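You operate a simulated robot arm through the tools that you are given. There is no shell and no other tool.

The job below is to be done with a simulated robot arm. You get a single attempt, and the scene is never put back.

Task
Staple the recipes and the patterns, and lay both in the letter tray.
Fine: one staple in each.

Only the result counts: the job must be done as asked and must still hold three seconds after the hand-in. Knocking over, shifting, dropping, spilling or breaking anything else fails it.

Robot
A 7-joint arm with a two-finger parallel gripper, fixed in place. Base frame: the origin is at the foot of the arm, x ahead of it, y to its left, z up. Lengths are in mm, angles in rad, forces in N, time in s.
With the tool pointing down near the work surface it reaches from about 420 to 900 mm from the base axis. Its first joint turns from -0.297 to 2.199 rad. Payload 1.57 kg.
The TCP is the grasp point between the finger pads, 30 mm short of the fingertips. In the tool frame z runs along the fingers and y along their closing line. The gripper opens to 80 mm. The fingers are 17 mm wide and 12 mm thick; the gripper's body (40 by 82 mm) begins 80 mm behind the TCP.
Orientation is told as [roll, pitch, yaw] about the base's x, y, z axes, in that order, counted from this pose: with the fingers straight down and closing along the base's y, the tool's x points along the base's -x, its y along +y and its z along -z.

Tools
- The arm moves only by the tool jog_arm. Its argument "targets" is one flat list of numbers, 7 for each row, row after row: the shift along the tool's x, y, z in units of 20 mm (1.0 is 20 mm), then the turn, a rotation vector about the tool's x, y, z in units of 6 degrees (1.0 is 6 degrees), then the finger opening in mm, from 0 to 80. In form: [dx, dy, dz, wx, wy, wz, hand, dx, dy, dz, wx, wy, wz, hand, ...]. A call has 1 to 20 rows; each row shifts and turns the commanded pose from where the row before left it, along the tool's axes as they then stand. A call with a number of a shift or a turn outside -1 to 1 is refused whole. Each row takes 0.2 s and may step no farther than 50 mm and 0.15 rad from the row before; otherwise, or with a gripper value out of range, the whole call is refused. Where a pose cannot be reached the arm comes as near as it can. A force on the tool above 60 N (or 10 N above the force at the start of the call, whichever is more), or a blocked arm, ends the call early, and 0.2 s more pass. The fingers move at their own pace (about 45 mm/s each) and stop on an object; they squeeze with about 32 N. The grip force told is the motor's: it shows also when the fingers shut on nothing. Time passes only in rows, and 0.2 s behind the last, so rows that do not move let the fingers close. The reply holds the time, the measured pose of the TCP, the force on the tool along the base axes, the opening and the grip force, in the units named above and with some noise, with the torque about the TCP (base axes, N m) and any sound that the robot's microphone picked up.
- Cameras (640 x 400 px; columns grow to the right, rows downward): "scene" is fixed at [219.6, -651.2, 1373.8]; the picture's right is [0.60, -0.80, 0.00], its down [-0.44, -0.33, -0.84] and it looks along [0.67, 0.50, -0.55] (base axes); focal length 326 px, centre (320, 200). "wrist" rides on the gripper at [72, -7, -122] in the tool frame; the picture's right is [0.09, 1.00, 0.00], its down [-0.84, 0.08, -0.54] and it looks along [-0.54, 0.05, 0.84] (tool axes); focal length 238 px, centre (320, 200). There is no depth. A picture from a camera that has moved, and an enlarged one, comes with that camera's place and axes in the base frame and with its lens.
- snapshot(camera): a new picture of that camera. It takes no simulated time.
- move_column(by): slides the trunk up (or, below 0, down) by that many mm; the arm rides with it, the base frame stays. It gives what a move gives, with no picture.
- close_up(camera, box): a new picture of the part [left, top, right, bottom] of that camera's present view, enlarged. It takes no simulated time.
- sign_off(): hands the job in; it is judged then, once.

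Nothing tells you positions but the pictures and the camera data. Unless the task says otherwise, let go and move clear before handing in.

The tools are called after "Call:" as a command line: name --argument value ..., lists and objects as JSON in quotes. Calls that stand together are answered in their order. jog_arm: Moves the arm, as the interface text tells. Its arguments: {"type":"object","properties":{"targets":{"type":"array","items":{"type":"number"}}},"required":["targets"]} The other tools are called the same way: move_column (by) slides the trunk up or down; snapshot (camera) takes a picture; close_up (camera, box) takes an enlarged picture of a part of a camera's view; sign_off () hands the job in.

At the start:

```text
clock: 0.0
eef_pos: [709.3, -35.1, 1166.9]
tool_rot: [0.0, 0.001, 0.002]
contact_force: [-0.7, 0.9, 0.4]
torque: [0.02, -0.02, 0.0]
opening: 80.2
gripper_force: 0.0
trunk travel left (down, up): [-600.0, 190.0]
```

scene: 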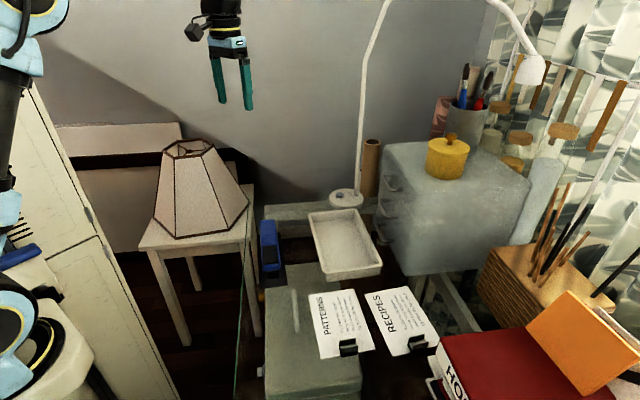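
wrist: 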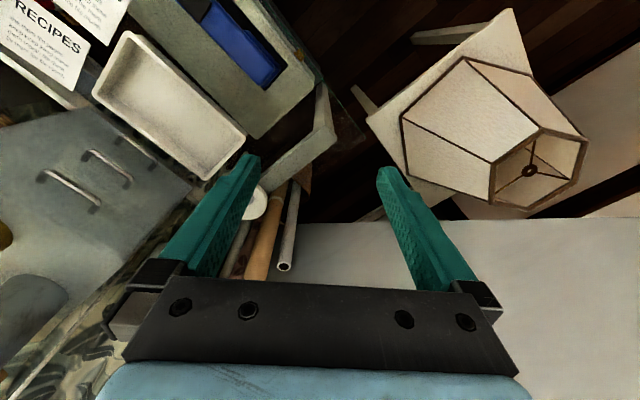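

I see a desk with two paper stacks (PATTERNS, RECIPES) held by black clips, a white letter tray, and a blue thing that may be the stapler. I will look closer before moving.

Call:
close_up --camera "scene" --box '[230, 180, 460, 400]'

Call:
close_up --camera "scene" --box '[300, 270, 460, 370]'

Call:
close_up --camera "wrist" --box '[0, 0, 320, 200]'

Call:
close_up --camera "scene" --box '[230, 200, 330, 300]'

```text
1.82 times, centred on (345, 290) of scene
camera zoom: at [219.6, -651.2, 1373.8], right [0.6, -0.8, 0.0], down [-0.44, -0.33, -0.84], along [0.67, 0.5, -0.55], focal length 592 px, centre (274, 36)
```

zoom: 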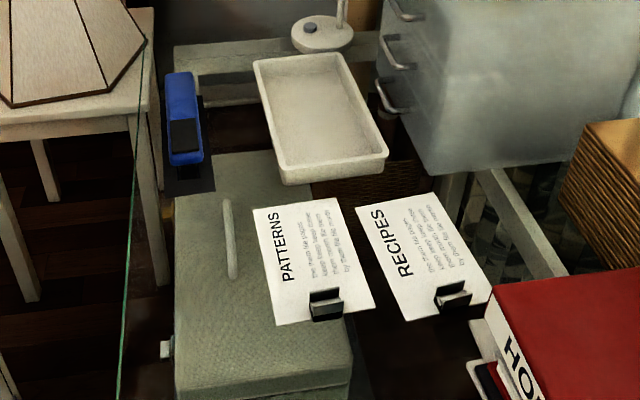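

```text
4.00 times, centred on (380, 320) of scene
camera zoom: at [219.6, -651.2, 1373.8], right [0.6, -0.8, 0.0], down [-0.44, -0.33, -0.84], along [0.67, 0.5, -0.55], focal length 1303 px, centre (80, -280)
```

zoom: 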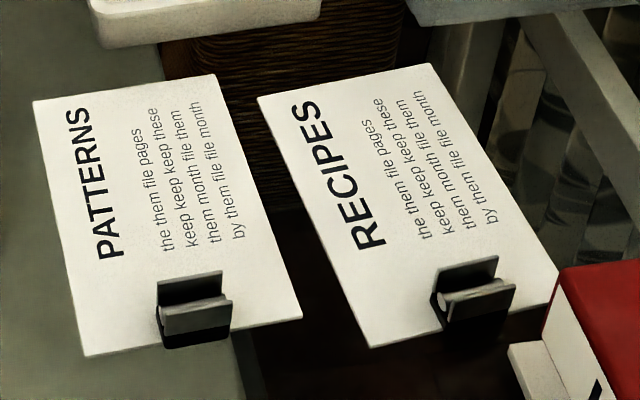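

```text
2.00 times, centred on (160, 100) of wrist
camera zoom: at [637.2, -42.5, 1289.5], right [-0.09, 1.0, 0.0], down [0.84, 0.08, 0.54], along [0.54, 0.05, -0.84], focal length 477 px, centre (640, 400)
```

zoom: 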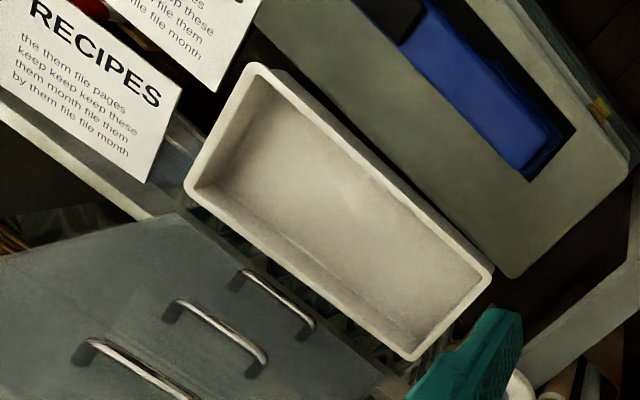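

```text
4.00 times, centred on (280, 250) of scene
camera zoom: at [219.6, -651.2, 1373.8], right [0.6, -0.8, 0.0], down [-0.44, -0.33, -0.84], along [0.67, 0.5, -0.55], focal length 1303 px, centre (480, 0)
```

zoom: 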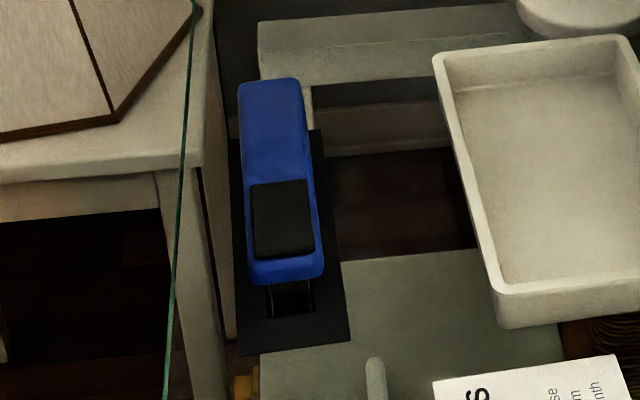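

The tray rim comes out at about z 830 (matching the scene and wrist views), with the papers around (590,-430) and (670,-520) and the stapler around (640,-180), mouth facing the papers. I'll move the arm sideways at a safe height to get a wrist view from above the table.

Call:
jog_arm --targets '[0.5, -1, 0, 0, 0, 0, 80, 0.5, -1, 0, 0, 0, 0, 80, 0.5, -1, 0, 0, 0, 0, 80, 0.5, -1, 0, 0, 0, 0, 80, 0.5, -1, 0, 0, 0, 0, 80, 0.5, -1, 0, 0, 0, 0, 80, 0.5, -1, 0, 0, 0, 0, 80, 0.5, -1, 0, 0, 0, 0, 80, 0.5, -1, 0, 0, 0, 0, 80, 0.5, -1, 0, 0, 0, 0, 80]'

Call:
snapshot --camera "wrist"

Call:
snapshot --camera "scene"

```text
clock: 2.2
eef_pos: [607.5, -236.4, 1168.2]
tool_rot: [-0.001, 0.0, 0.0]
contact_force: [-0.2, 0.5, 0.0]
torque: [-0.01, 0.0, -0.01]
opening: 79.8
gripper_force: 0.1
trunk travel left (down, up): [-600.0, 190.0]
```

```text
taken
camera wrist: at [537.2, -242.5, 1289.4], right [-0.09, 1.0, 0.0], down [0.84, 0.08, 0.54], along [0.54, 0.05, -0.84], focal length 238 px, centre (320, 200)
```

wrist: 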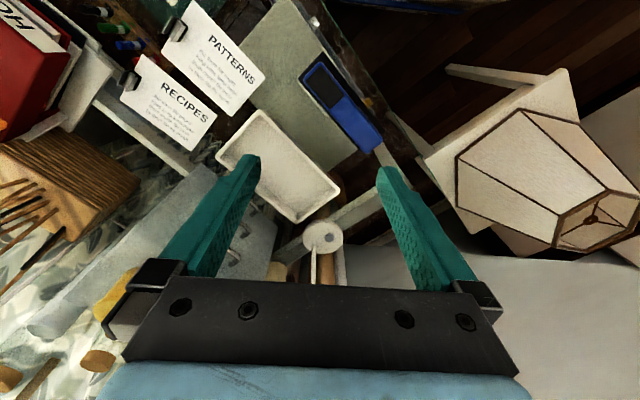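

```text
taken
```

scene: 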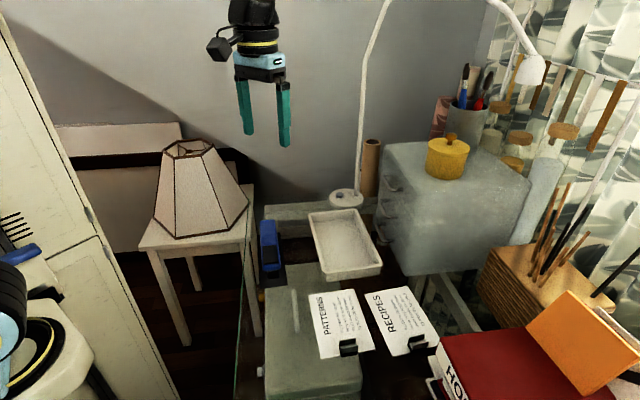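

The sideways move works and the wrist camera now shows both stacks, the stapler and the tray. I'll go on toward the stacks to see how they lie.

Call:
jog_arm --targets '[0.5, -1, 0, 0, 0, 0, 80, 0.5, -1, 0, 0, 0, 0, 80, 0.5, -1, 0, 0, 0, 0, 80, 0.5, -1, 0, 0, 0, 0, 80, 0.5, -1, 0, 0, 0, 0, 80, 0.5, -1, 0, 0, 0, 0, 80, 0.5, -1, 0, 0, 0, 0, 80, 0.5, -1, 0, 0, 0, 0, 80]'

Call:
snapshot --camera "wrist"

Call:
snapshot --camera "scene"

```text
clock: 4.0
eef_pos: [529.6, -396.0, 1168.8]
tool_rot: [0.0, 0.001, 0.002]
contact_force: [-0.1, 0.7, 0.8]
torque: [0.01, 0.05, 0.04]
opening: 79.7
gripper_force: 0.1
trunk travel left (down, up): [-600.0, 190.0]
```

```text
taken
camera wrist: at [457.7, -402.3, 1289.5], right [-0.09, 1.0, 0.0], down [0.84, 0.08, 0.54], along [0.54, 0.05, -0.84], focal length 238 px, centre (320, 200)
```

wrist: 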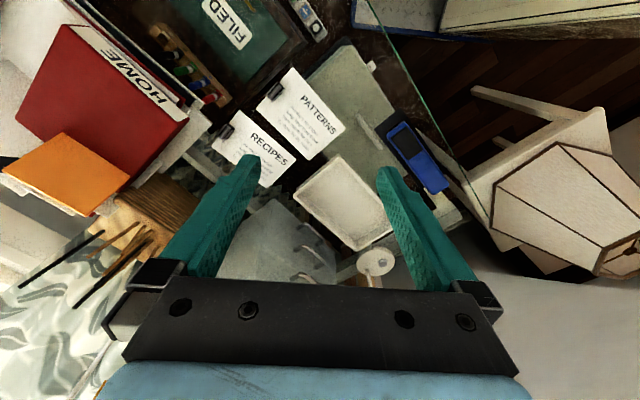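

```text
taken
```

scene: 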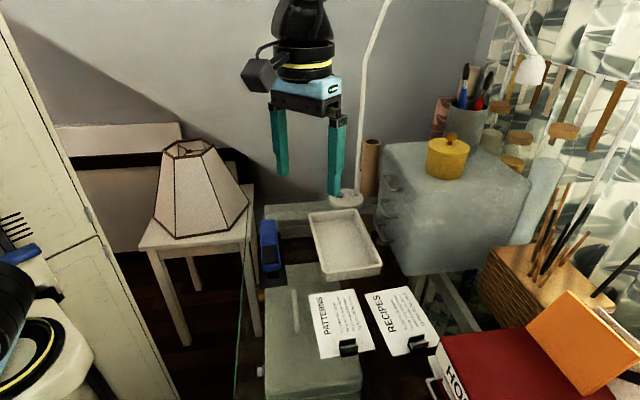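

Now the stacks, stapler, tray and other items (FILED box, pens, HOME book) are visible from the wrist. I'll enlarge the important areas.

Call:
close_up --camera "wrist" --box '[200, 0, 480, 175]'

Call:
close_up --camera "wrist" --box '[210, 60, 350, 190]'

Call:
close_up --camera "wrist" --box '[340, 100, 480, 220]'

```text
2.29 times, centred on (340, 88) of wrist
camera zoom: at [457.7, -402.3, 1289.5], right [-0.09, 1.0, 0.0], down [0.84, 0.08, 0.54], along [0.54, 0.05, -0.84], focal length 545 px, centre (274, 457)
```

zoom: 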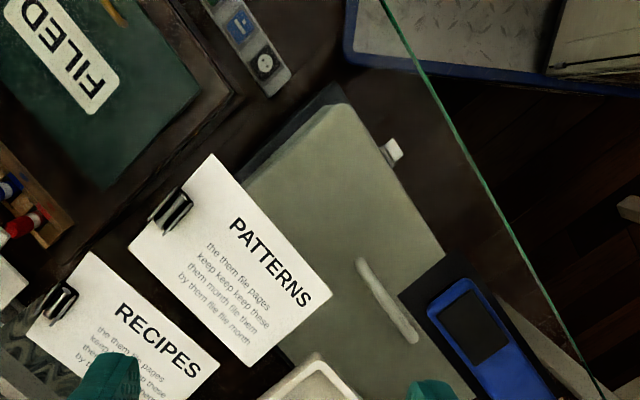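

```text
3.08 times, centred on (280, 125) of wrist
camera zoom: at [457.7, -402.3, 1289.5], right [-0.09, 1.0, 0.0], down [0.84, 0.08, 0.54], along [0.54, 0.05, -0.84], focal length 733 px, centre (443, 431)
```

zoom: 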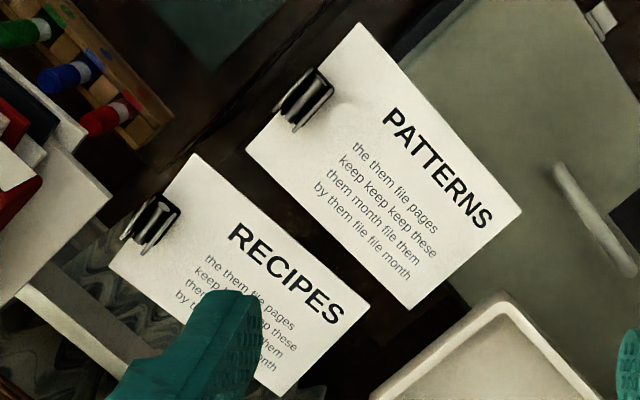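

```text
3.33 times, centred on (410, 160) of wrist
camera zoom: at [457.7, -402.3, 1289.5], right [-0.09, 1.0, 0.0], down [0.84, 0.08, 0.54], along [0.54, 0.05, -0.84], focal length 794 px, centre (20, 333)
```

zoom: 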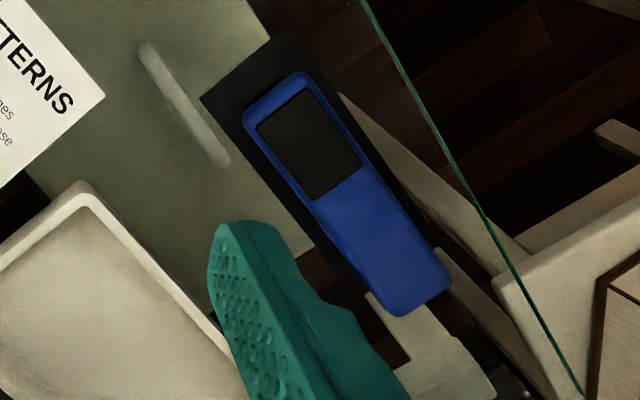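

The stacks lie on a glass desk at about z 795, each with a black clip on the short edge away from the stapler. I'll yaw the tool about +47° so it lines up with the stacks and the stapler, and come down some for a closer look.

Call:
jog_arm --targets '[0, 0, 1, 0, 0, -0.98, 80, 0, 0, 1, 0, 0, -0.98, 80, 0, 0, 1, 0, 0, -0.98, 80, 0, 0, 1, 0, 0, -0.98, 80, 0, 0, 1, 0, 0, -0.98, 80, 0, 0, 1, 0, 0, -0.98, 80, 0, 0, 1, 0, 0, -0.98, 80, 0, 0, 1, 0, 0, -0.98, 80]'

Call:
snapshot --camera "wrist"

Call:
snapshot --camera "scene"

```text
clock: 5.8
eef_pos: [528.5, -395.6, 1007.3]
tool_rot: [-0.002, -0.001, 0.824]
contact_force: [0.5, -0.5, -0.3]
torque: [-0.03, 0.0, -0.01]
opening: 80.1
gripper_force: 0.1
trunk travel left (down, up): [-600.0, 190.0]
```

```text
taken
camera wrist: at [485.1, -452.6, 1129.7], right [-0.79, 0.61, 0.0], down [0.51, 0.67, 0.54], along [0.33, 0.43, -0.84], focal length 238 px, centre (320, 200)
```

wrist: 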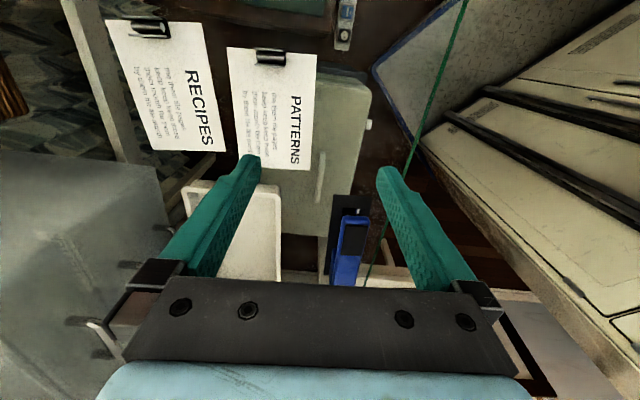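

```text
taken
```

scene: 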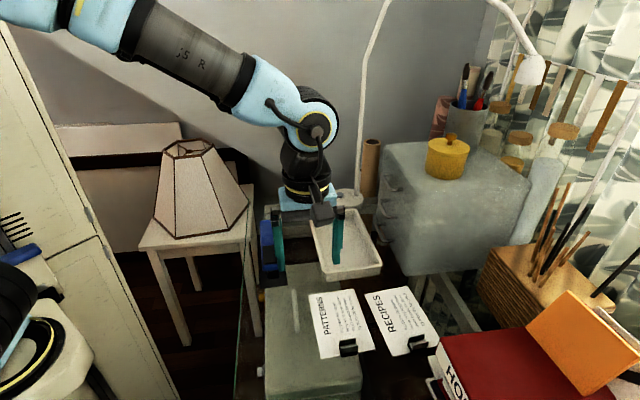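

Yaw is now +47°, and the camera looks along the stacks' long axis toward the stapler's mouth. I'll enlarge the stapler mouth and the clips.

Call:
close_up --camera "wrist" --box '[280, 170, 420, 290]'

Call:
close_up --camera "wrist" --box '[100, 0, 340, 180]'

```text
3.33 times, centred on (350, 230) of wrist
camera zoom: at [485.1, -452.6, 1129.7], right [-0.79, 0.61, 0.0], down [0.51, 0.67, 0.54], along [0.33, 0.43, -0.84], focal length 794 px, centre (220, 100)
```

zoom: 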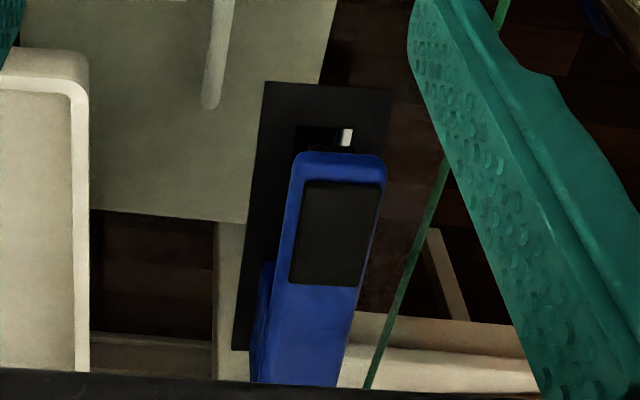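

```text
2.22 times, centred on (220, 90) of wrist
camera zoom: at [485.1, -452.6, 1129.7], right [-0.79, 0.61, 0.0], down [0.51, 0.67, 0.54], along [0.33, 0.43, -0.84], focal length 530 px, centre (542, 444)
```

zoom: 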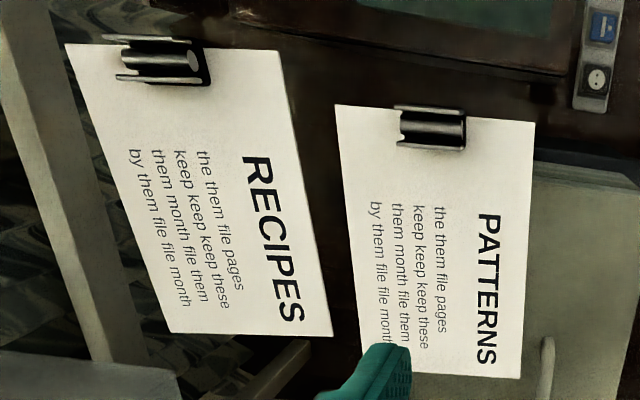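

The clips are two upright fins with a bar between them, with the PATTERNS clip near (535,-481). I'll move above that clip for a closer look at its shape.

Call:
jog_arm --targets '[0.729, -0.785, 0.9, 0, 0, 0, 80, 0.729, -0.785, 0.9, 0, 0, 0, 80, 0.729, -0.785, 0.9, 0, 0, 0, 80, 0.729, -0.785, 0.9, 0, 0, 0, 80]'

Call:
snapshot --camera "wrist"

Call:
close_up --camera "wrist" --box '[240, 60, 400, 160]'

Call:
close_up --camera "wrist" --box '[60, 0, 260, 160]'

```text
clock: 6.8
eef_pos: [535.1, -480.1, 936.3]
tool_rot: [-0.001, 0.001, 0.822]
contact_force: [0.7, 0.2, -0.7]
torque: [-0.08, -0.01, 0.01]
opening: 80.1
gripper_force: 0.2
trunk travel left (down, up): [-600.0, 190.0]
```

```text
taken
camera wrist: at [491.5, -537.9, 1057.7], right [-0.79, 0.61, 0.0], down [0.51, 0.67, 0.54], along [0.33, 0.43, -0.84], focal length 238 px, centre (320, 200)
```

wrist: 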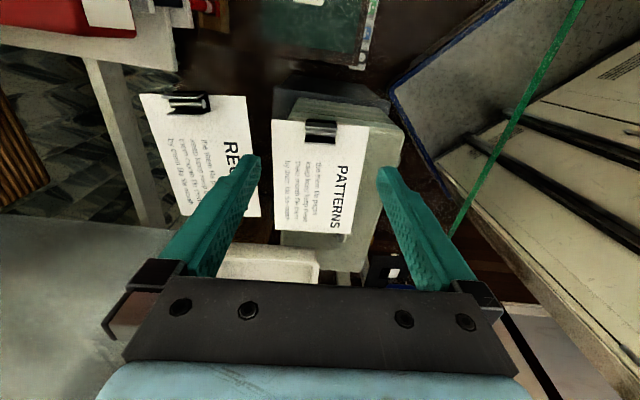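

```text
4.00 times, centred on (320, 110) of wrist
camera zoom: at [491.5, -537.9, 1057.7], right [-0.79, 0.61, 0.0], down [0.51, 0.67, 0.54], along [0.33, 0.43, -0.84], focal length 953 px, centre (320, 560)
```

zoom: 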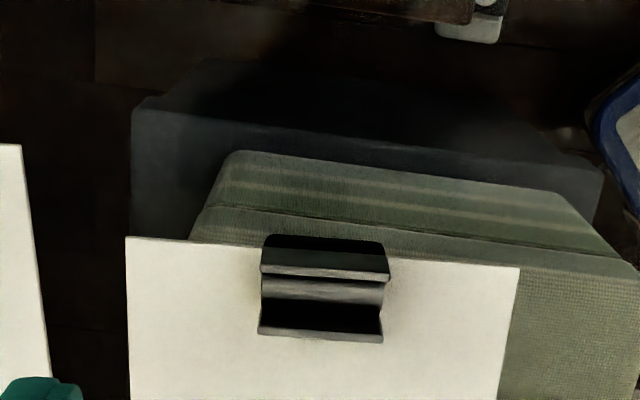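

```text
2.50 times, centred on (160, 80) of wrist
camera zoom: at [491.5, -537.9, 1057.7], right [-0.79, 0.61, 0.0], down [0.51, 0.67, 0.54], along [0.33, 0.43, -0.84], focal length 596 px, centre (720, 500)
```

zoom: 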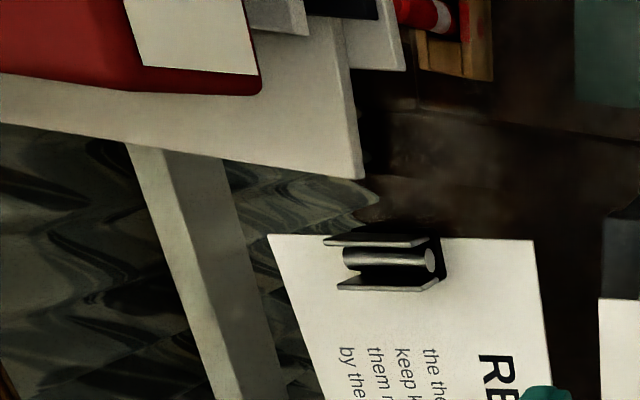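

The clip is a U-channel about 36 mm wide with upright fins at the stack's end. Next I'll take a lower, tilted look at the stapler's mouth to learn its height and opening.

Call:
jog_arm --targets '[-0.588, 0.899, 0.25, 0, 0, 0, 80, -0.588, 0.899, 0.25, 0, 0, 0, 80, -0.588, 0.899, 0.25, 0, 0, 0, 80, -0.588, 0.899, 0.25, 0, 0, 0, 80, -0.588, 0.899, 0.25, 0, 0, 0, 80, -0.588, 0.899, 0.25, 0, 0, 0, 80, -0.588, 0.899, 0.25, 0, 0, 0, 80, 0, 0, 0, 0, -0.97, 0, 80, 0, 0, 0, 0, -0.97, 0, 80, 0, 0, 0, 0, -0.97, 0, 80, 0, 0, 0, 0, -0.97, 0, 80, 0, 0, 0, 0, -0.97, 0, 80, 0, 0, 0, 0, -0.97, 0, 80]'

Call:
snapshot --camera "wrist"

Call:
close_up --camera "wrist" --box '[260, 110, 400, 210]'

```text
clock: 9.6
eef_pos: [499.4, -333.9, 902.0]
tool_rot: [-0.002, -0.611, 0.822]
contact_force: [0.0, 0.4, -0.5]
torque: [-0.04, 0.0, 0.0]
opening: 79.9
gripper_force: 0.0
trunk travel left (down, up): [-600.0, 190.0]
```

```text
taken
camera wrist: at [416.9, -433.7, 959.4], right [-0.78, 0.62, -0.05], down [0.2, 0.33, 0.92], along [0.59, 0.71, -0.38], focal length 238 px, centre (320, 200)
```

wrist: 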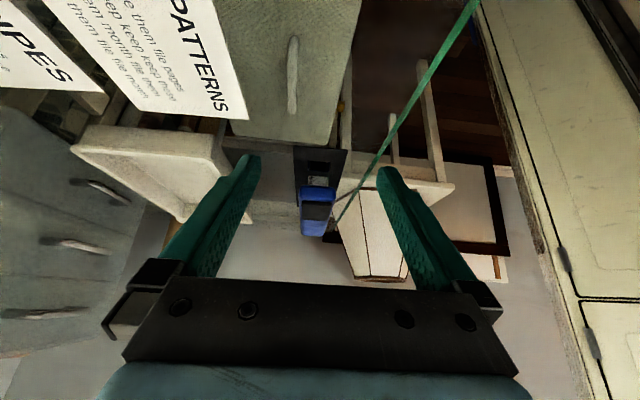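

```text
4.00 times, centred on (330, 160) of wrist
camera zoom: at [416.9, -433.7, 959.4], right [-0.78, 0.62, -0.05], down [0.2, 0.33, 0.92], along [0.59, 0.71, -0.38], focal length 953 px, centre (280, 360)
```

zoom: 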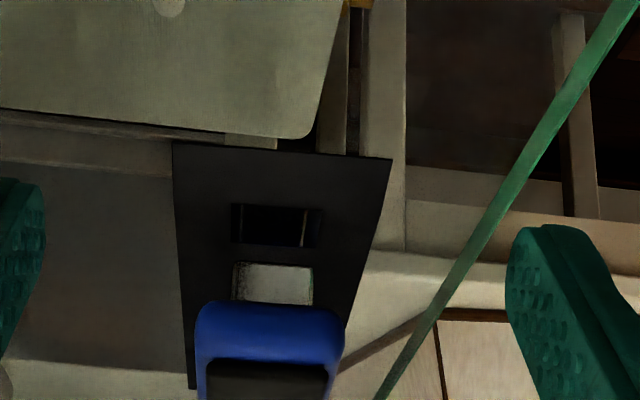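

The mouth sits above a wide black base plate with a shiny anvil, and the top pad is at about z 858 near (595,-226). I'll level the tool, turn to yaw -42.5° (fingers closing along the stacks' length), and then look at the stapler from its side.

Call:
jog_arm --targets '[0, 0, 0, 0, 0.97, 0, 80, 0, 0, 0, 0, 0.97, 0, 80, 0, 0, 0, 0, 0.97, 0, 80, 0, 0, 0, 0, 0.97, 0, 80, 0, 0, 0, 0, 0.97, 0, 80, 0, 0, 0, 0, 0.97, 0, 80]'

Call:
jog_arm --targets '[0, 0, -0.3, 0, 0, 1, 80, 0, 0, -0.3, 0, 0, 1, 80, 0, 0, -0.3, 0, 0, 1, 80, 0, 0, -0.3, 0, 0, 1, 80, 0, 0, -0.3, 0, 0, 1, 80, 0, 0, -0.3, 0, 0, 1, 80, 0, 0, -0.3, 0, 0, 1, 80, 0, 0, -0.3, 0, 0, 1, 80, 0, 0, -0.3, 0, 0, 1, 80, 0, 0, -0.3, 0, 0, 1, 80, 0, 0, -0.3, 0, 0, 1, 80, 0, 0, -0.3, 0, 0, 1, 80, 0, 0, -0.3, 0, 0, 1, 80, 0, 0, -0.3, 0, 0, 1, 80, 0, 0, -0.3, 0, 0, 0.93, 80]'

Call:
snapshot --camera "wrist"

```text
clock: 11.0
eef_pos: [498.2, -335.1, 900.8]
tool_rot: [-0.001, 0.001, 0.822]
contact_force: [-0.5, 0.1, -0.2]
torque: [0.01, -0.03, -0.01]
opening: 80.2
gripper_force: 0.0
trunk travel left (down, up): [-600.0, 190.0]
```

```text
clock: 14.2
eef_pos: [498.7, -334.8, 991.4]
tool_rot: [0.001, 0.0, -0.744]
contact_force: [0.2, 0.5, 0.4]
torque: [-0.02, -0.04, -0.01]
opening: 79.7
gripper_force: 0.0
trunk travel left (down, up): [-600.0, 190.0]
```

```text
taken
camera wrist: at [441.7, -291.3, 1112.6], right [0.61, 0.8, 0.0], down [0.67, -0.51, 0.54], along [0.43, -0.33, -0.84], focal length 238 px, centre (320, 200)
```

wrist: 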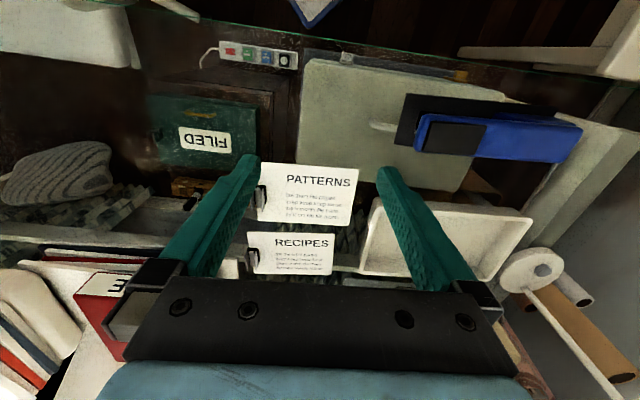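

The yaw of -42.5° is reachable. Now to the stapler's left side with a tilt, for a side view of the mouth gap.

Call:
jog_arm --targets '[0.891, 0.993, 0.65, 0, 0, 0, 80, 0.891, 0.993, 0.65, 0, 0, 0, 80, 0.891, 0.993, 0.65, 0, 0, 0, 80, 0.891, 0.993, 0.65, 0, 0, 0, 80, 0.891, 0.993, 0.65, 0, 0, 0, 80, 0.891, 0.993, 0.65, 0, 0, 0, 80, 0.891, 0.993, 0.65, 0, 0, 0, 80, 0, 0, 0, 0, -0.97, 0, 80, 0, 0, 0, 0, -0.97, 0, 80, 0, 0, 0, 0, -0.97, 0, 80, 0, 0, 0, 0, -0.97, 0, 80, 0, 0, 0, 0, -0.97, 0, 80, 0, 0, 0, 0, -0.97, 0, 80]'

Call:
snapshot --camera "wrist"

Call:
close_up --camera "wrist" --box '[230, 100, 410, 220]'

```text
clock: 17.0
eef_pos: [531.9, -141.5, 909.4]
tool_rot: [-0.002, -0.609, -0.744]
contact_force: [-0.1, -0.4, -0.4]
torque: [0.02, -0.01, 0.02]
opening: 80.0
gripper_force: 0.1
out of reach, approached as far as the arm can: row 11, 12, 13
trunk travel left (down, up): [-600.0, 190.0]
```

```text
taken
camera wrist: at [433.3, -59.1, 966.7], right [0.62, 0.78, -0.05], down [0.33, -0.2, 0.92], along [0.71, -0.59, -0.38], focal length 238 px, centre (320, 200)
```

wrist: 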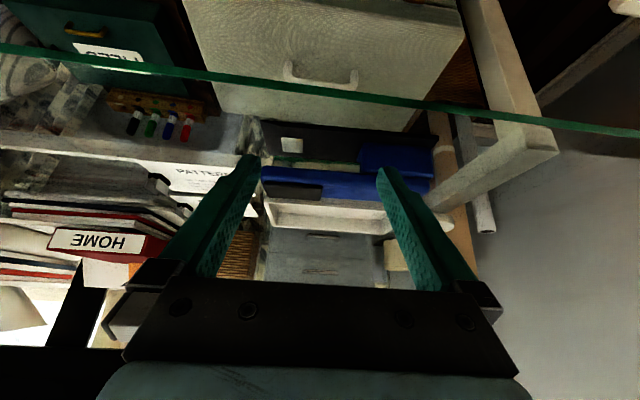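

```text
3.33 times, centred on (320, 160) of wrist
camera zoom: at [433.3, -59.1, 966.7], right [0.62, 0.78, -0.05], down [0.33, -0.2, 0.92], along [0.71, -0.59, -0.38], focal length 794 px, centre (320, 333)
```

zoom: 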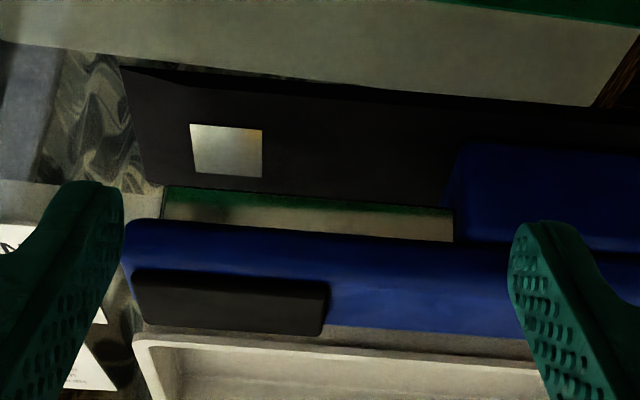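

The side view shows the open throat: base/anvil top about z 804 with the anvil centred near (590,-234), and the magazine's underside about z 829. I'll level the tool and raise it, then go above the PATTERNS clip.

Call:
jog_arm --targets '[0, 0, 0, 0, 0.97, 0, 80, 0, 0, 0, 0, 0.97, 0, 80, 0, 0, 0, 0, 0.97, 0, 80, 0, 0, 0, 0, 0.97, 0, 80, 0, 0, 0, 0, 0.97, 0, 80, 0, 0, 0, 0, 0.97, 0, 80, 0, 0, -1, 0, 0, 0, 80, 0, 0, -1, 0, 0, 0, 80]'

Call:
snapshot --camera "wrist"

Call:
snapshot --camera "scene"

```text
clock: 18.8
eef_pos: [533.0, -141.1, 947.6]
tool_rot: [0.001, -0.001, -0.741]
contact_force: [-0.9, -0.3, -0.1]
torque: [-0.01, 0.0, 0.0]
opening: 79.5
gripper_force: 0.0
trunk travel left (down, up): [-600.0, 190.0]
```

```text
taken
camera wrist: at [475.6, -97.5, 1069.9], right [0.6, 0.8, 0.0], down [0.67, -0.51, 0.54], along [0.43, -0.33, -0.84], focal length 238 px, centre (320, 200)
```

wrist: 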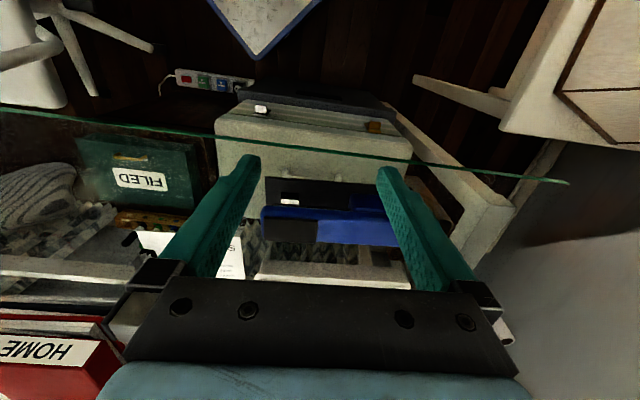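

```text
taken
```

scene: 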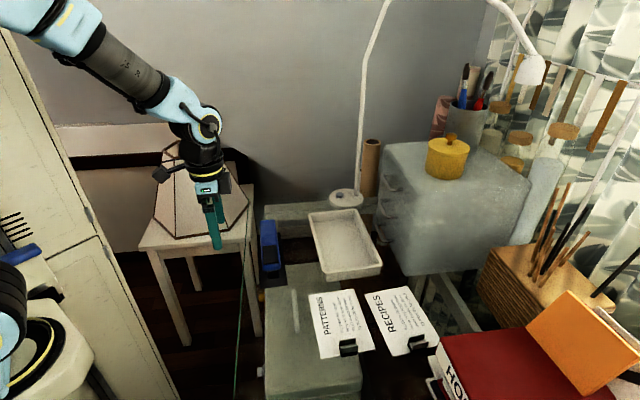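

Tool is level again and everything is undisturbed. Moving to above the PATTERNS clip at about (537,-478).

Call:
jog_arm --targets '[-0.886, -0.946, 0.07, 0, 0, 0, 60, -0.886, -0.946, 0.07, 0, 0, 0, 60, -0.886, -0.946, 0.07, 0, 0, 0, 60, -0.886, -0.946, 0.07, 0, 0, 0, 60, -0.886, -0.946, 0.07, 0, 0, 0, 60, -0.886, -0.946, 0.07, 0, 0, 0, 60, -0.886, -0.946, 0.07, 0, 0, 0, 60, -0.886, -0.946, 0.07, 0, 0, 0, 60, -0.886, -0.946, 0.07, 0, 0, 0, 60, -0.886, -0.946, 0.07, 0, 0, 0, 60, -0.886, -0.946, 0.07, 0, 0, 0, 60, -0.886, -0.946, 0.07, 0, 0, 0, 60, -0.886, -0.946, 0.07, 0, 0, 0, 60]'

Call:
snapshot --camera "wrist"

Call:
close_up --camera "wrist" --box '[250, 70, 410, 170]'

```text
clock: 21.6
eef_pos: [534.4, -477.4, 930.0]
tool_rot: [0.001, 0.001, -0.742]
contact_force: [0.3, 0.1, -0.7]
torque: [-0.03, 0.0, 0.03]
opening: 60.1
gripper_force: 0.0
trunk travel left (down, up): [-600.0, 190.0]
```

```text
taken
camera wrist: at [478.5, -434.3, 1051.7], right [0.6, 0.8, 0.0], down [0.67, -0.51, 0.54], along [0.43, -0.33, -0.84], focal length 238 px, centre (320, 200)
```

wrist: 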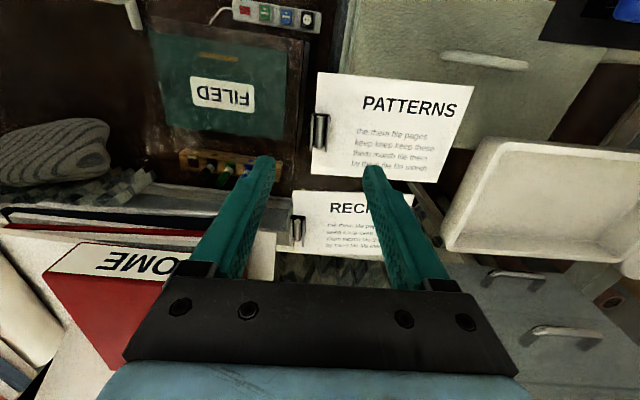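

```text
4.00 times, centred on (330, 120) of wrist
camera zoom: at [478.5, -434.3, 1051.7], right [0.6, 0.8, 0.0], down [0.67, -0.51, 0.54], along [0.43, -0.33, -0.84], focal length 953 px, centre (280, 520)
```

zoom: 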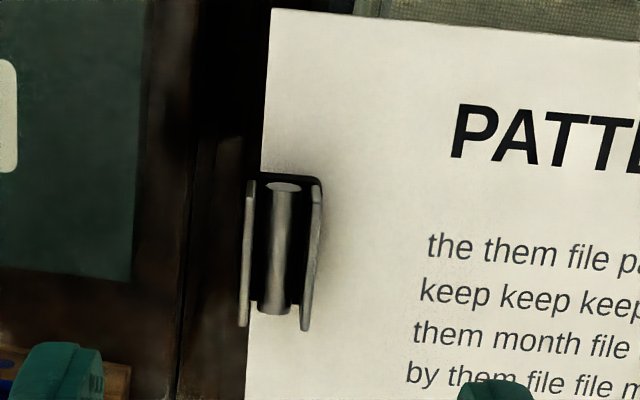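

The clip is centred under the tool and the fins line up with the fingers. I'll come down most of the way and check with a picture.

Call:
jog_arm --targets '[0, 0, 1, 0, 0, 0, 50, 0, 0, 1, 0, 0, 0, 50, 0, 0, 1, 0, 0, 0, 50, 0, 0, 0.9, 0, 0, 0, 50]'

Call:
snapshot --camera "wrist"

Call:
close_up --camera "wrist" --box '[240, 110, 400, 210]'

Call:
close_up --camera "scene" --box '[290, 260, 450, 380]'

```text
clock: 22.6
eef_pos: [534.8, -475.9, 851.3]
tool_rot: [0.0, -0.002, -0.742]
contact_force: [0.1, 0.8, -0.7]
torque: [-0.02, -0.02, 0.0]
opening: 50.1
gripper_force: 0.0
trunk travel left (down, up): [-600.0, 190.0]
```

```text
taken
camera wrist: at [478.2, -434.1, 973.0], right [0.61, 0.8, 0.0], down [0.67, -0.51, 0.54], along [0.43, -0.33, -0.84], focal length 238 px, centre (320, 200)
```

wrist: 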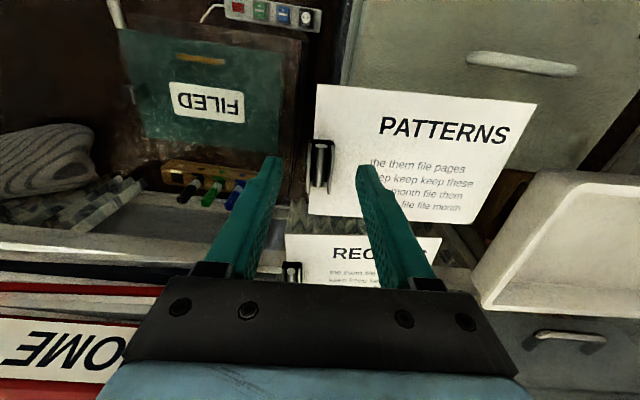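

```text
4.00 times, centred on (320, 160) of wrist
camera zoom: at [478.2, -434.1, 973.0], right [0.61, 0.8, 0.0], down [0.67, -0.51, 0.54], along [0.43, -0.33, -0.84], focal length 953 px, centre (320, 360)
```

zoom: 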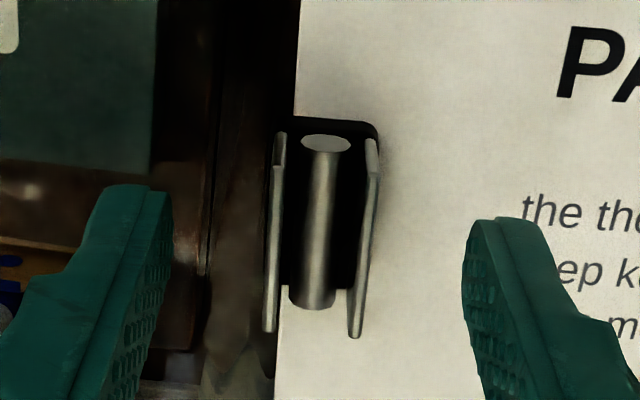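

```text
3.33 times, centred on (370, 320) of scene
camera zoom: at [219.6, -651.2, 1373.8], right [0.6, -0.8, 0.0], down [-0.44, -0.33, -0.84], along [0.67, 0.5, -0.55], focal length 1086 px, centre (153, -200)
```

zoom: 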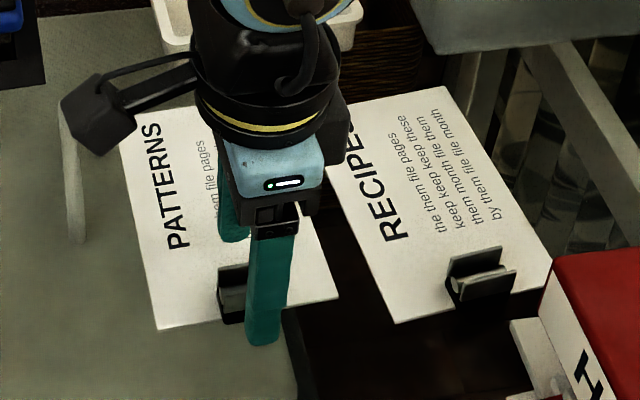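

The fins sit centred between the fingertips. I'll lower the last 17 mm and close on the clip.

Call:
jog_arm --targets '[0, 0, 0.45, 0, 0, 0, 50, 0, 0, 0.4, 0, 0, 0, 50]'

Call:
close_up --camera "wrist" --box '[240, 110, 400, 210]'

Call:
close_up --camera "scene" --box '[290, 260, 450, 380]'

```text
clock: 23.2
eef_pos: [535.1, -477.3, 835.9]
tool_rot: [0.0, 0.001, -0.742]
contact_force: [0.5, 0.2, -0.1]
torque: [-0.03, -0.01, 0.05]
opening: 49.9
gripper_force: 0.1
trunk travel left (down, up): [-600.0, 190.0]
```

```text
4.00 times, centred on (320, 160) of wrist
camera zoom: at [478.6, -434.1, 956.4], right [0.61, 0.8, 0.0], down [0.67, -0.51, 0.54], along [0.43, -0.33, -0.84], focal length 953 px, centre (320, 360)
```

zoom: 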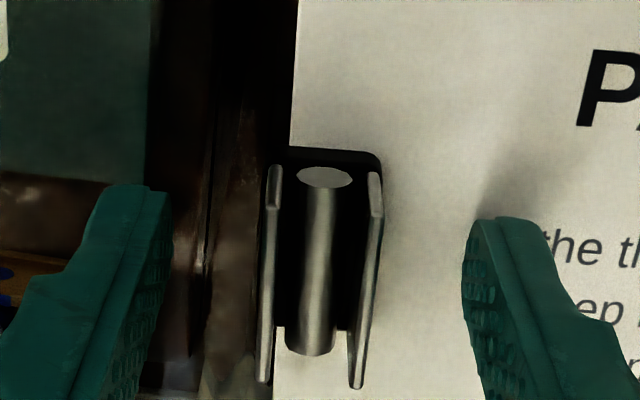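

```text
3.33 times, centred on (370, 320) of scene
camera zoom: at [219.6, -651.2, 1373.8], right [0.6, -0.8, 0.0], down [-0.44, -0.33, -0.84], along [0.67, 0.5, -0.55], focal length 1086 px, centre (153, -200)
```

zoom: 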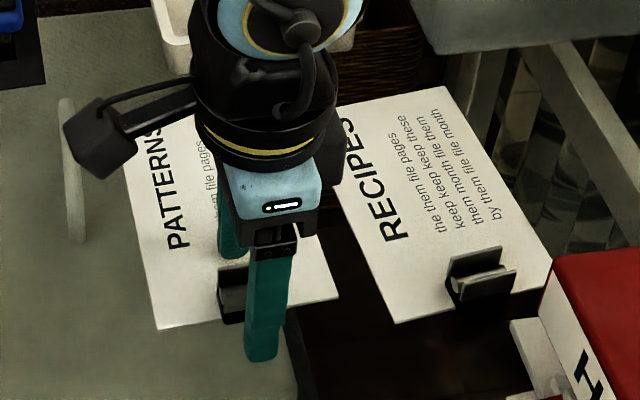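

The fingertips straddle the clip just above the sheet with no contact force. Closing on the clip now.

Call:
jog_arm --targets '[0, 0, 0.1, 0, 0, 0, 40, 0, 0, 0, 0, 0, 0, 0, 0, 0, 0, 0, 0, 0, 0, 0, 0, 0, 0, 0, 0, 0, 0, 0, 0, 0, 0, 0, 0]'

Call:
close_up --camera "wrist" --box '[240, 110, 400, 210]'

```text
clock: 24.4
eef_pos: [536.3, -477.9, 833.4]
tool_rot: [0.001, 0.003, -0.741]
contact_force: [0.0, 0.1, 0.9]
torque: [0.0, -0.03, 0.02]
opening: 19.0
gripper_force: 32.1
trunk travel left (down, up): [-600.0, 190.0]
```

```text
4.00 times, centred on (320, 160) of wrist
camera zoom: at [478.5, -434.3, 954.7], right [0.61, 0.8, 0.0], down [0.67, -0.51, 0.54], along [0.43, -0.33, -0.84], focal length 953 px, centre (320, 360)
```

zoom: 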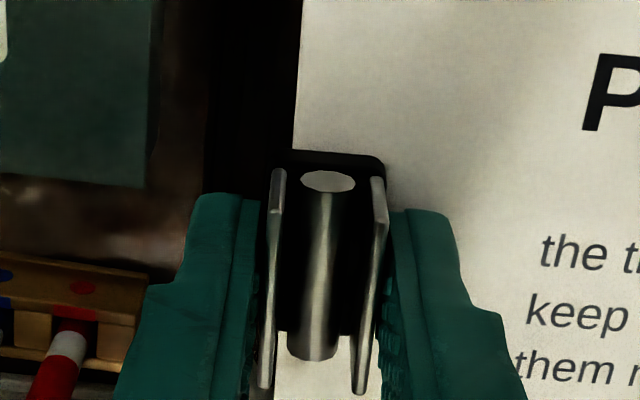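

The clip is held (19 mm, 32 N). I'll lift it about 18 mm and check that the stack comes up level.

Call:
jog_arm --targets '[0, 0, -0.5, 0, 0, 0, 0, 0, 0, -0.5, 0, 0, 0, 0, 0, 0, 0, 0, 0, 0, 0]'

Call:
snapshot --camera "wrist"

Call:
close_up --camera "scene" --box '[240, 190, 460, 380]'

```text
clock: 25.2
eef_pos: [535.5, -478.1, 853.3]
tool_rot: [0.0, 0.0, -0.743]
contact_force: [-0.3, -0.3, -0.9]
torque: [-0.05, 0.03, 0.01]
opening: 19.0
gripper_force: 31.6
trunk travel left (down, up): [-600.0, 190.0]
```

```text
taken
camera wrist: at [478.5, -434.2, 974.6], right [0.61, 0.8, 0.0], down [0.67, -0.51, 0.54], along [0.43, -0.33, -0.84], focal length 238 px, centre (320, 200)
```

wrist: 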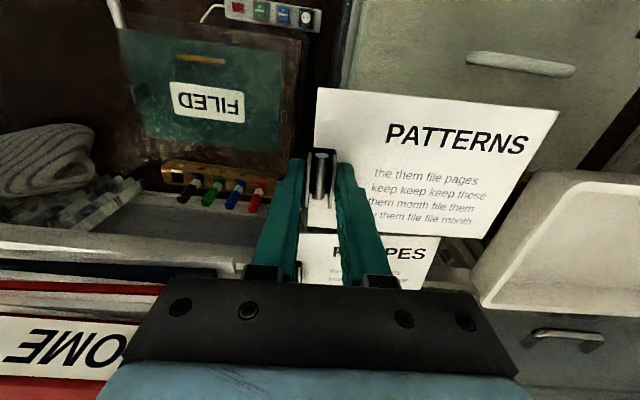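

```text
2.11 times, centred on (350, 285) of scene
camera zoom: at [219.6, -651.2, 1373.8], right [0.6, -0.8, 0.0], down [-0.44, -0.33, -0.84], along [0.67, 0.5, -0.55], focal length 686 px, centre (257, 21)
```

zoom: 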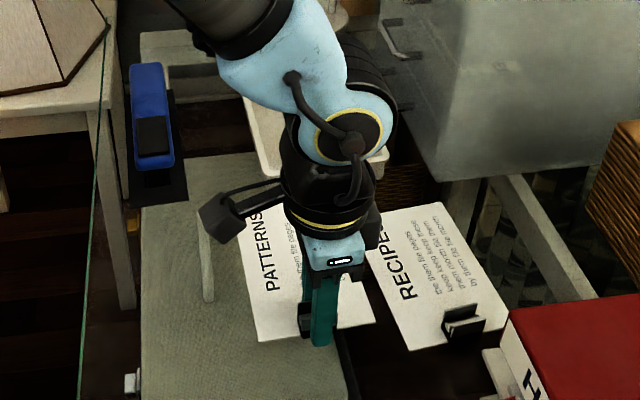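

The stack is held level. I'll move it sideways (away from the tray) until it lines up in front of the stapler, leaving the leading edge short of the mouth.

Call:
jog_arm --targets '[0.9, 0, 0, 0, 0, 0, 0, 0.9, 0, 0, 0, 0, 0, 0, 0.9, 0, 0, 0, 0, 0, 0, 0.9, 0, 0, 0, 0, 0, 0, 0.9, 0, 0, 0, 0, 0, 0, 0.9, 0, 0, 0, 0, 0, 0, 0.9, 0, 0, 0, 0, 0, 0]'

Call:
snapshot --camera "wrist"

Call:
close_up --camera "wrist" --box '[400, 60, 640, 210]'

Call:
close_up --camera "scene" --box '[230, 200, 370, 340]'

```text
clock: 26.8
eef_pos: [442.1, -392.4, 853.0]
tool_rot: [0.001, 0.0, -0.741]
contact_force: [-0.2, 0.1, 0.9]
torque: [0.0, 0.05, -0.03]
opening: 18.9
gripper_force: 32.3
trunk travel left (down, up): [-600.0, 190.0]
```

```text
taken
camera wrist: at [385.6, -349.1, 974.6], right [0.6, 0.8, 0.0], down [0.67, -0.51, 0.54], along [0.43, -0.33, -0.84], focal length 238 px, centre (320, 200)
```

wrist: 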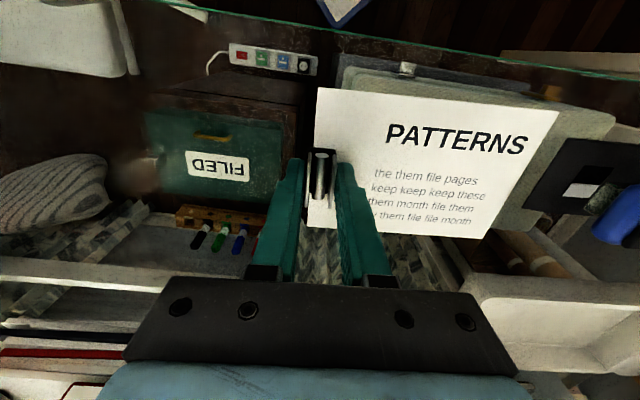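

```text
2.67 times, centred on (520, 135) of wrist
camera zoom: at [385.6, -349.1, 974.6], right [0.6, 0.8, 0.0], down [0.67, -0.51, 0.54], along [0.43, -0.33, -0.84], focal length 636 px, centre (-213, 373)
```

zoom: 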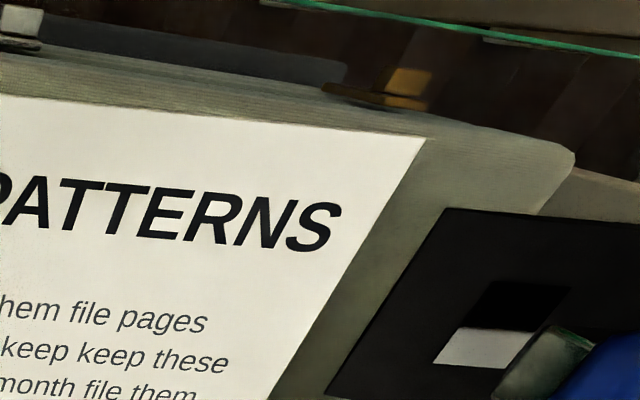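

```text
2.86 times, centred on (300, 270) of scene
camera zoom: at [219.6, -651.2, 1373.8], right [0.6, -0.8, 0.0], down [-0.44, -0.33, -0.84], along [0.67, 0.5, -0.55], focal length 931 px, centre (377, 0)
```

zoom: 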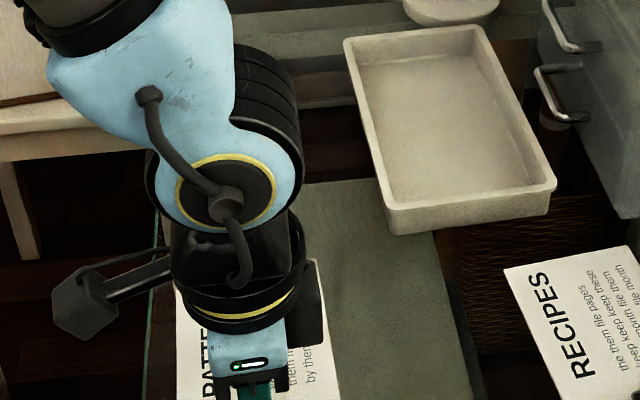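

The stack is lined up laterally with the anvil (about (590,-233)). I'll advance about 50 mm toward the mouth, then check before the final push-in.

Call:
jog_arm --targets '[0, 0.85, 0, 0, 0, 0, 0, 0, 0.85, 0, 0, 0, 0, 0, 0, 0.8, 0, 0, 0, 0, 0]'

Call:
snapshot --camera "wrist"

Call:
close_up --camera "wrist" --box '[400, 60, 640, 210]'

```text
clock: 27.6
eef_pos: [476.0, -354.9, 852.4]
tool_rot: [0.001, -0.001, -0.743]
contact_force: [-0.4, -0.4, -1.4]
torque: [-0.05, 0.04, -0.02]
opening: 19.2
gripper_force: 31.7
trunk travel left (down, up): [-600.0, 190.0]
```

```text
taken
camera wrist: at [419.0, -312.0, 974.9], right [0.61, 0.8, 0.0], down [0.67, -0.51, 0.54], along [0.43, -0.33, -0.84], focal length 238 px, centre (320, 200)
```

wrist: 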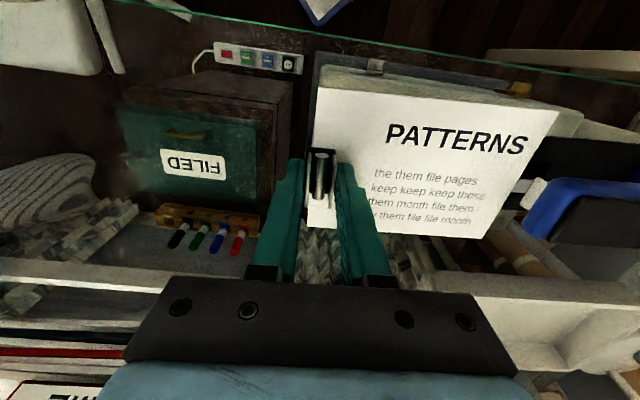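

```text
2.67 times, centred on (520, 135) of wrist
camera zoom: at [419.0, -312.0, 974.9], right [0.61, 0.8, 0.0], down [0.67, -0.51, 0.54], along [0.43, -0.33, -0.84], focal length 636 px, centre (-213, 373)
```

zoom: 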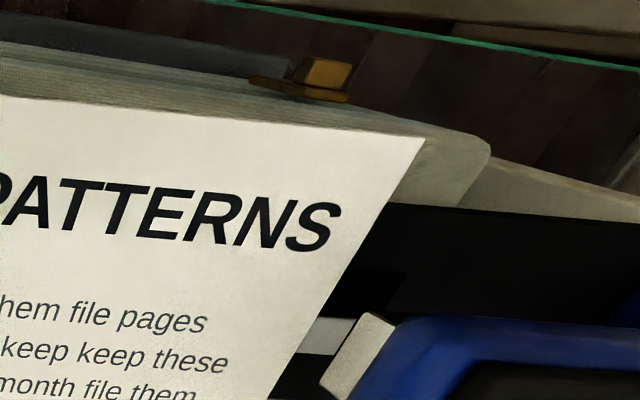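

The leading edge is right at the magazine front, about 12 mm below its underside. I'll push in the remaining ~37 mm over the anvil.

Call:
jog_arm --targets '[0, 0.6, 0, 0, 0, 0, 0, 0, 0.6, 0, 0, 0, 0, 0, 0, 0.65, 0, 0, 0, 0, 0]'

Call:
snapshot --camera "wrist"

Call:
close_up --camera "wrist" --box '[400, 60, 640, 210]'

Call:
close_up --camera "scene" --box '[230, 200, 370, 340]'

```text
clock: 28.4
eef_pos: [499.7, -327.3, 853.4]
tool_rot: [0.002, 0.001, -0.743]
contact_force: [-0.4, 0.2, -1.7]
torque: [0.0, 0.0, 0.0]
opening: 19.2
gripper_force: 32.0
trunk travel left (down, up): [-600.0, 190.0]
```

```text
taken
camera wrist: at [444.4, -284.7, 974.6], right [0.61, 0.8, 0.0], down [0.67, -0.51, 0.54], along [0.43, -0.33, -0.84], focal length 238 px, centre (320, 200)
```

wrist: 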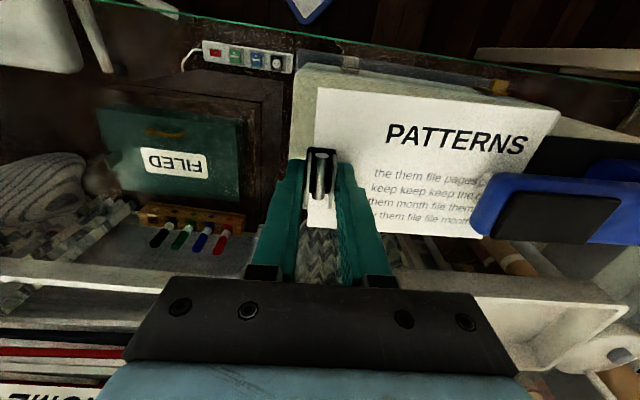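

```text
2.67 times, centred on (520, 135) of wrist
camera zoom: at [444.4, -284.7, 974.6], right [0.61, 0.8, 0.0], down [0.67, -0.51, 0.54], along [0.43, -0.33, -0.84], focal length 636 px, centre (-213, 373)
```

zoom: 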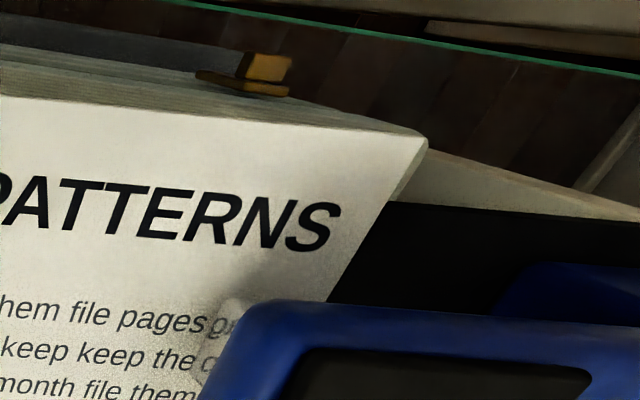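

```text
2.86 times, centred on (300, 270) of scene
camera zoom: at [219.6, -651.2, 1373.8], right [0.6, -0.8, 0.0], down [-0.44, -0.33, -0.84], along [0.67, 0.5, -0.55], focal length 931 px, centre (377, 0)
```

zoom: 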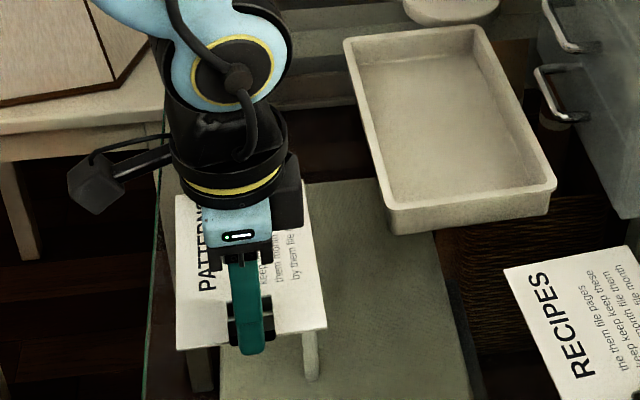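

The leading edge now covers the anvil by about 13 mm with no contact. I'll lower the sheet toward the base plate and watch the force.

Call:
jog_arm --targets '[0, 0, 0.2, 0, 0, 0, 0, 0, 0, 0.2, 0, 0, 0, 0]'

Call:
close_up --camera "wrist" --box '[400, 60, 640, 210]'

```text
clock: 29.0
eef_pos: [501.5, -328.9, 844.3]
tool_rot: [0.0, -0.001, -0.742]
contact_force: [-0.1, 0.5, -0.6]
torque: [-0.02, 0.02, 0.0]
opening: 19.0
gripper_force: 32.4
trunk travel left (down, up): [-600.0, 190.0]
```

```text
2.67 times, centred on (520, 135) of wrist
camera zoom: at [444.6, -284.6, 966.2], right [0.61, 0.8, 0.0], down [0.67, -0.51, 0.54], along [0.43, -0.33, -0.84], focal length 636 px, centre (-213, 373)
```

zoom: 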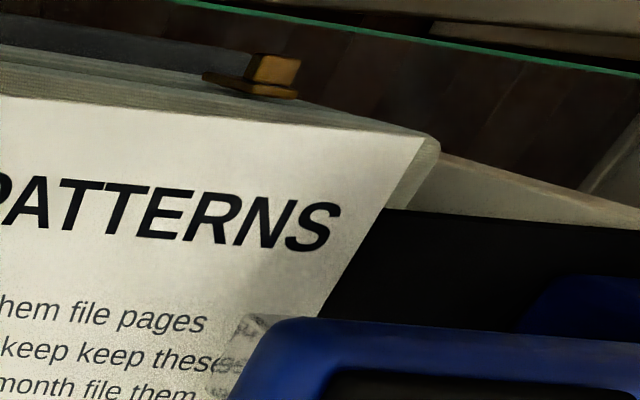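

No contact yet. Lowering a few more millimetres in small steps.

Call:
jog_arm --targets '[0, 0, 0.1, 0, 0, 0, 0, 0, 0, 0.1, 0, 0, 0, 0]'

```text
clock: 29.6
eef_pos: [501.6, -328.1, 841.3]
tool_rot: [0.0, -0.001, -0.742]
contact_force: [0.5, 0.6, -0.1]
torque: [-0.02, 0.03, 0.0]
opening: 19.2
gripper_force: 31.9
trunk travel left (down, up): [-600.0, 190.0]
```

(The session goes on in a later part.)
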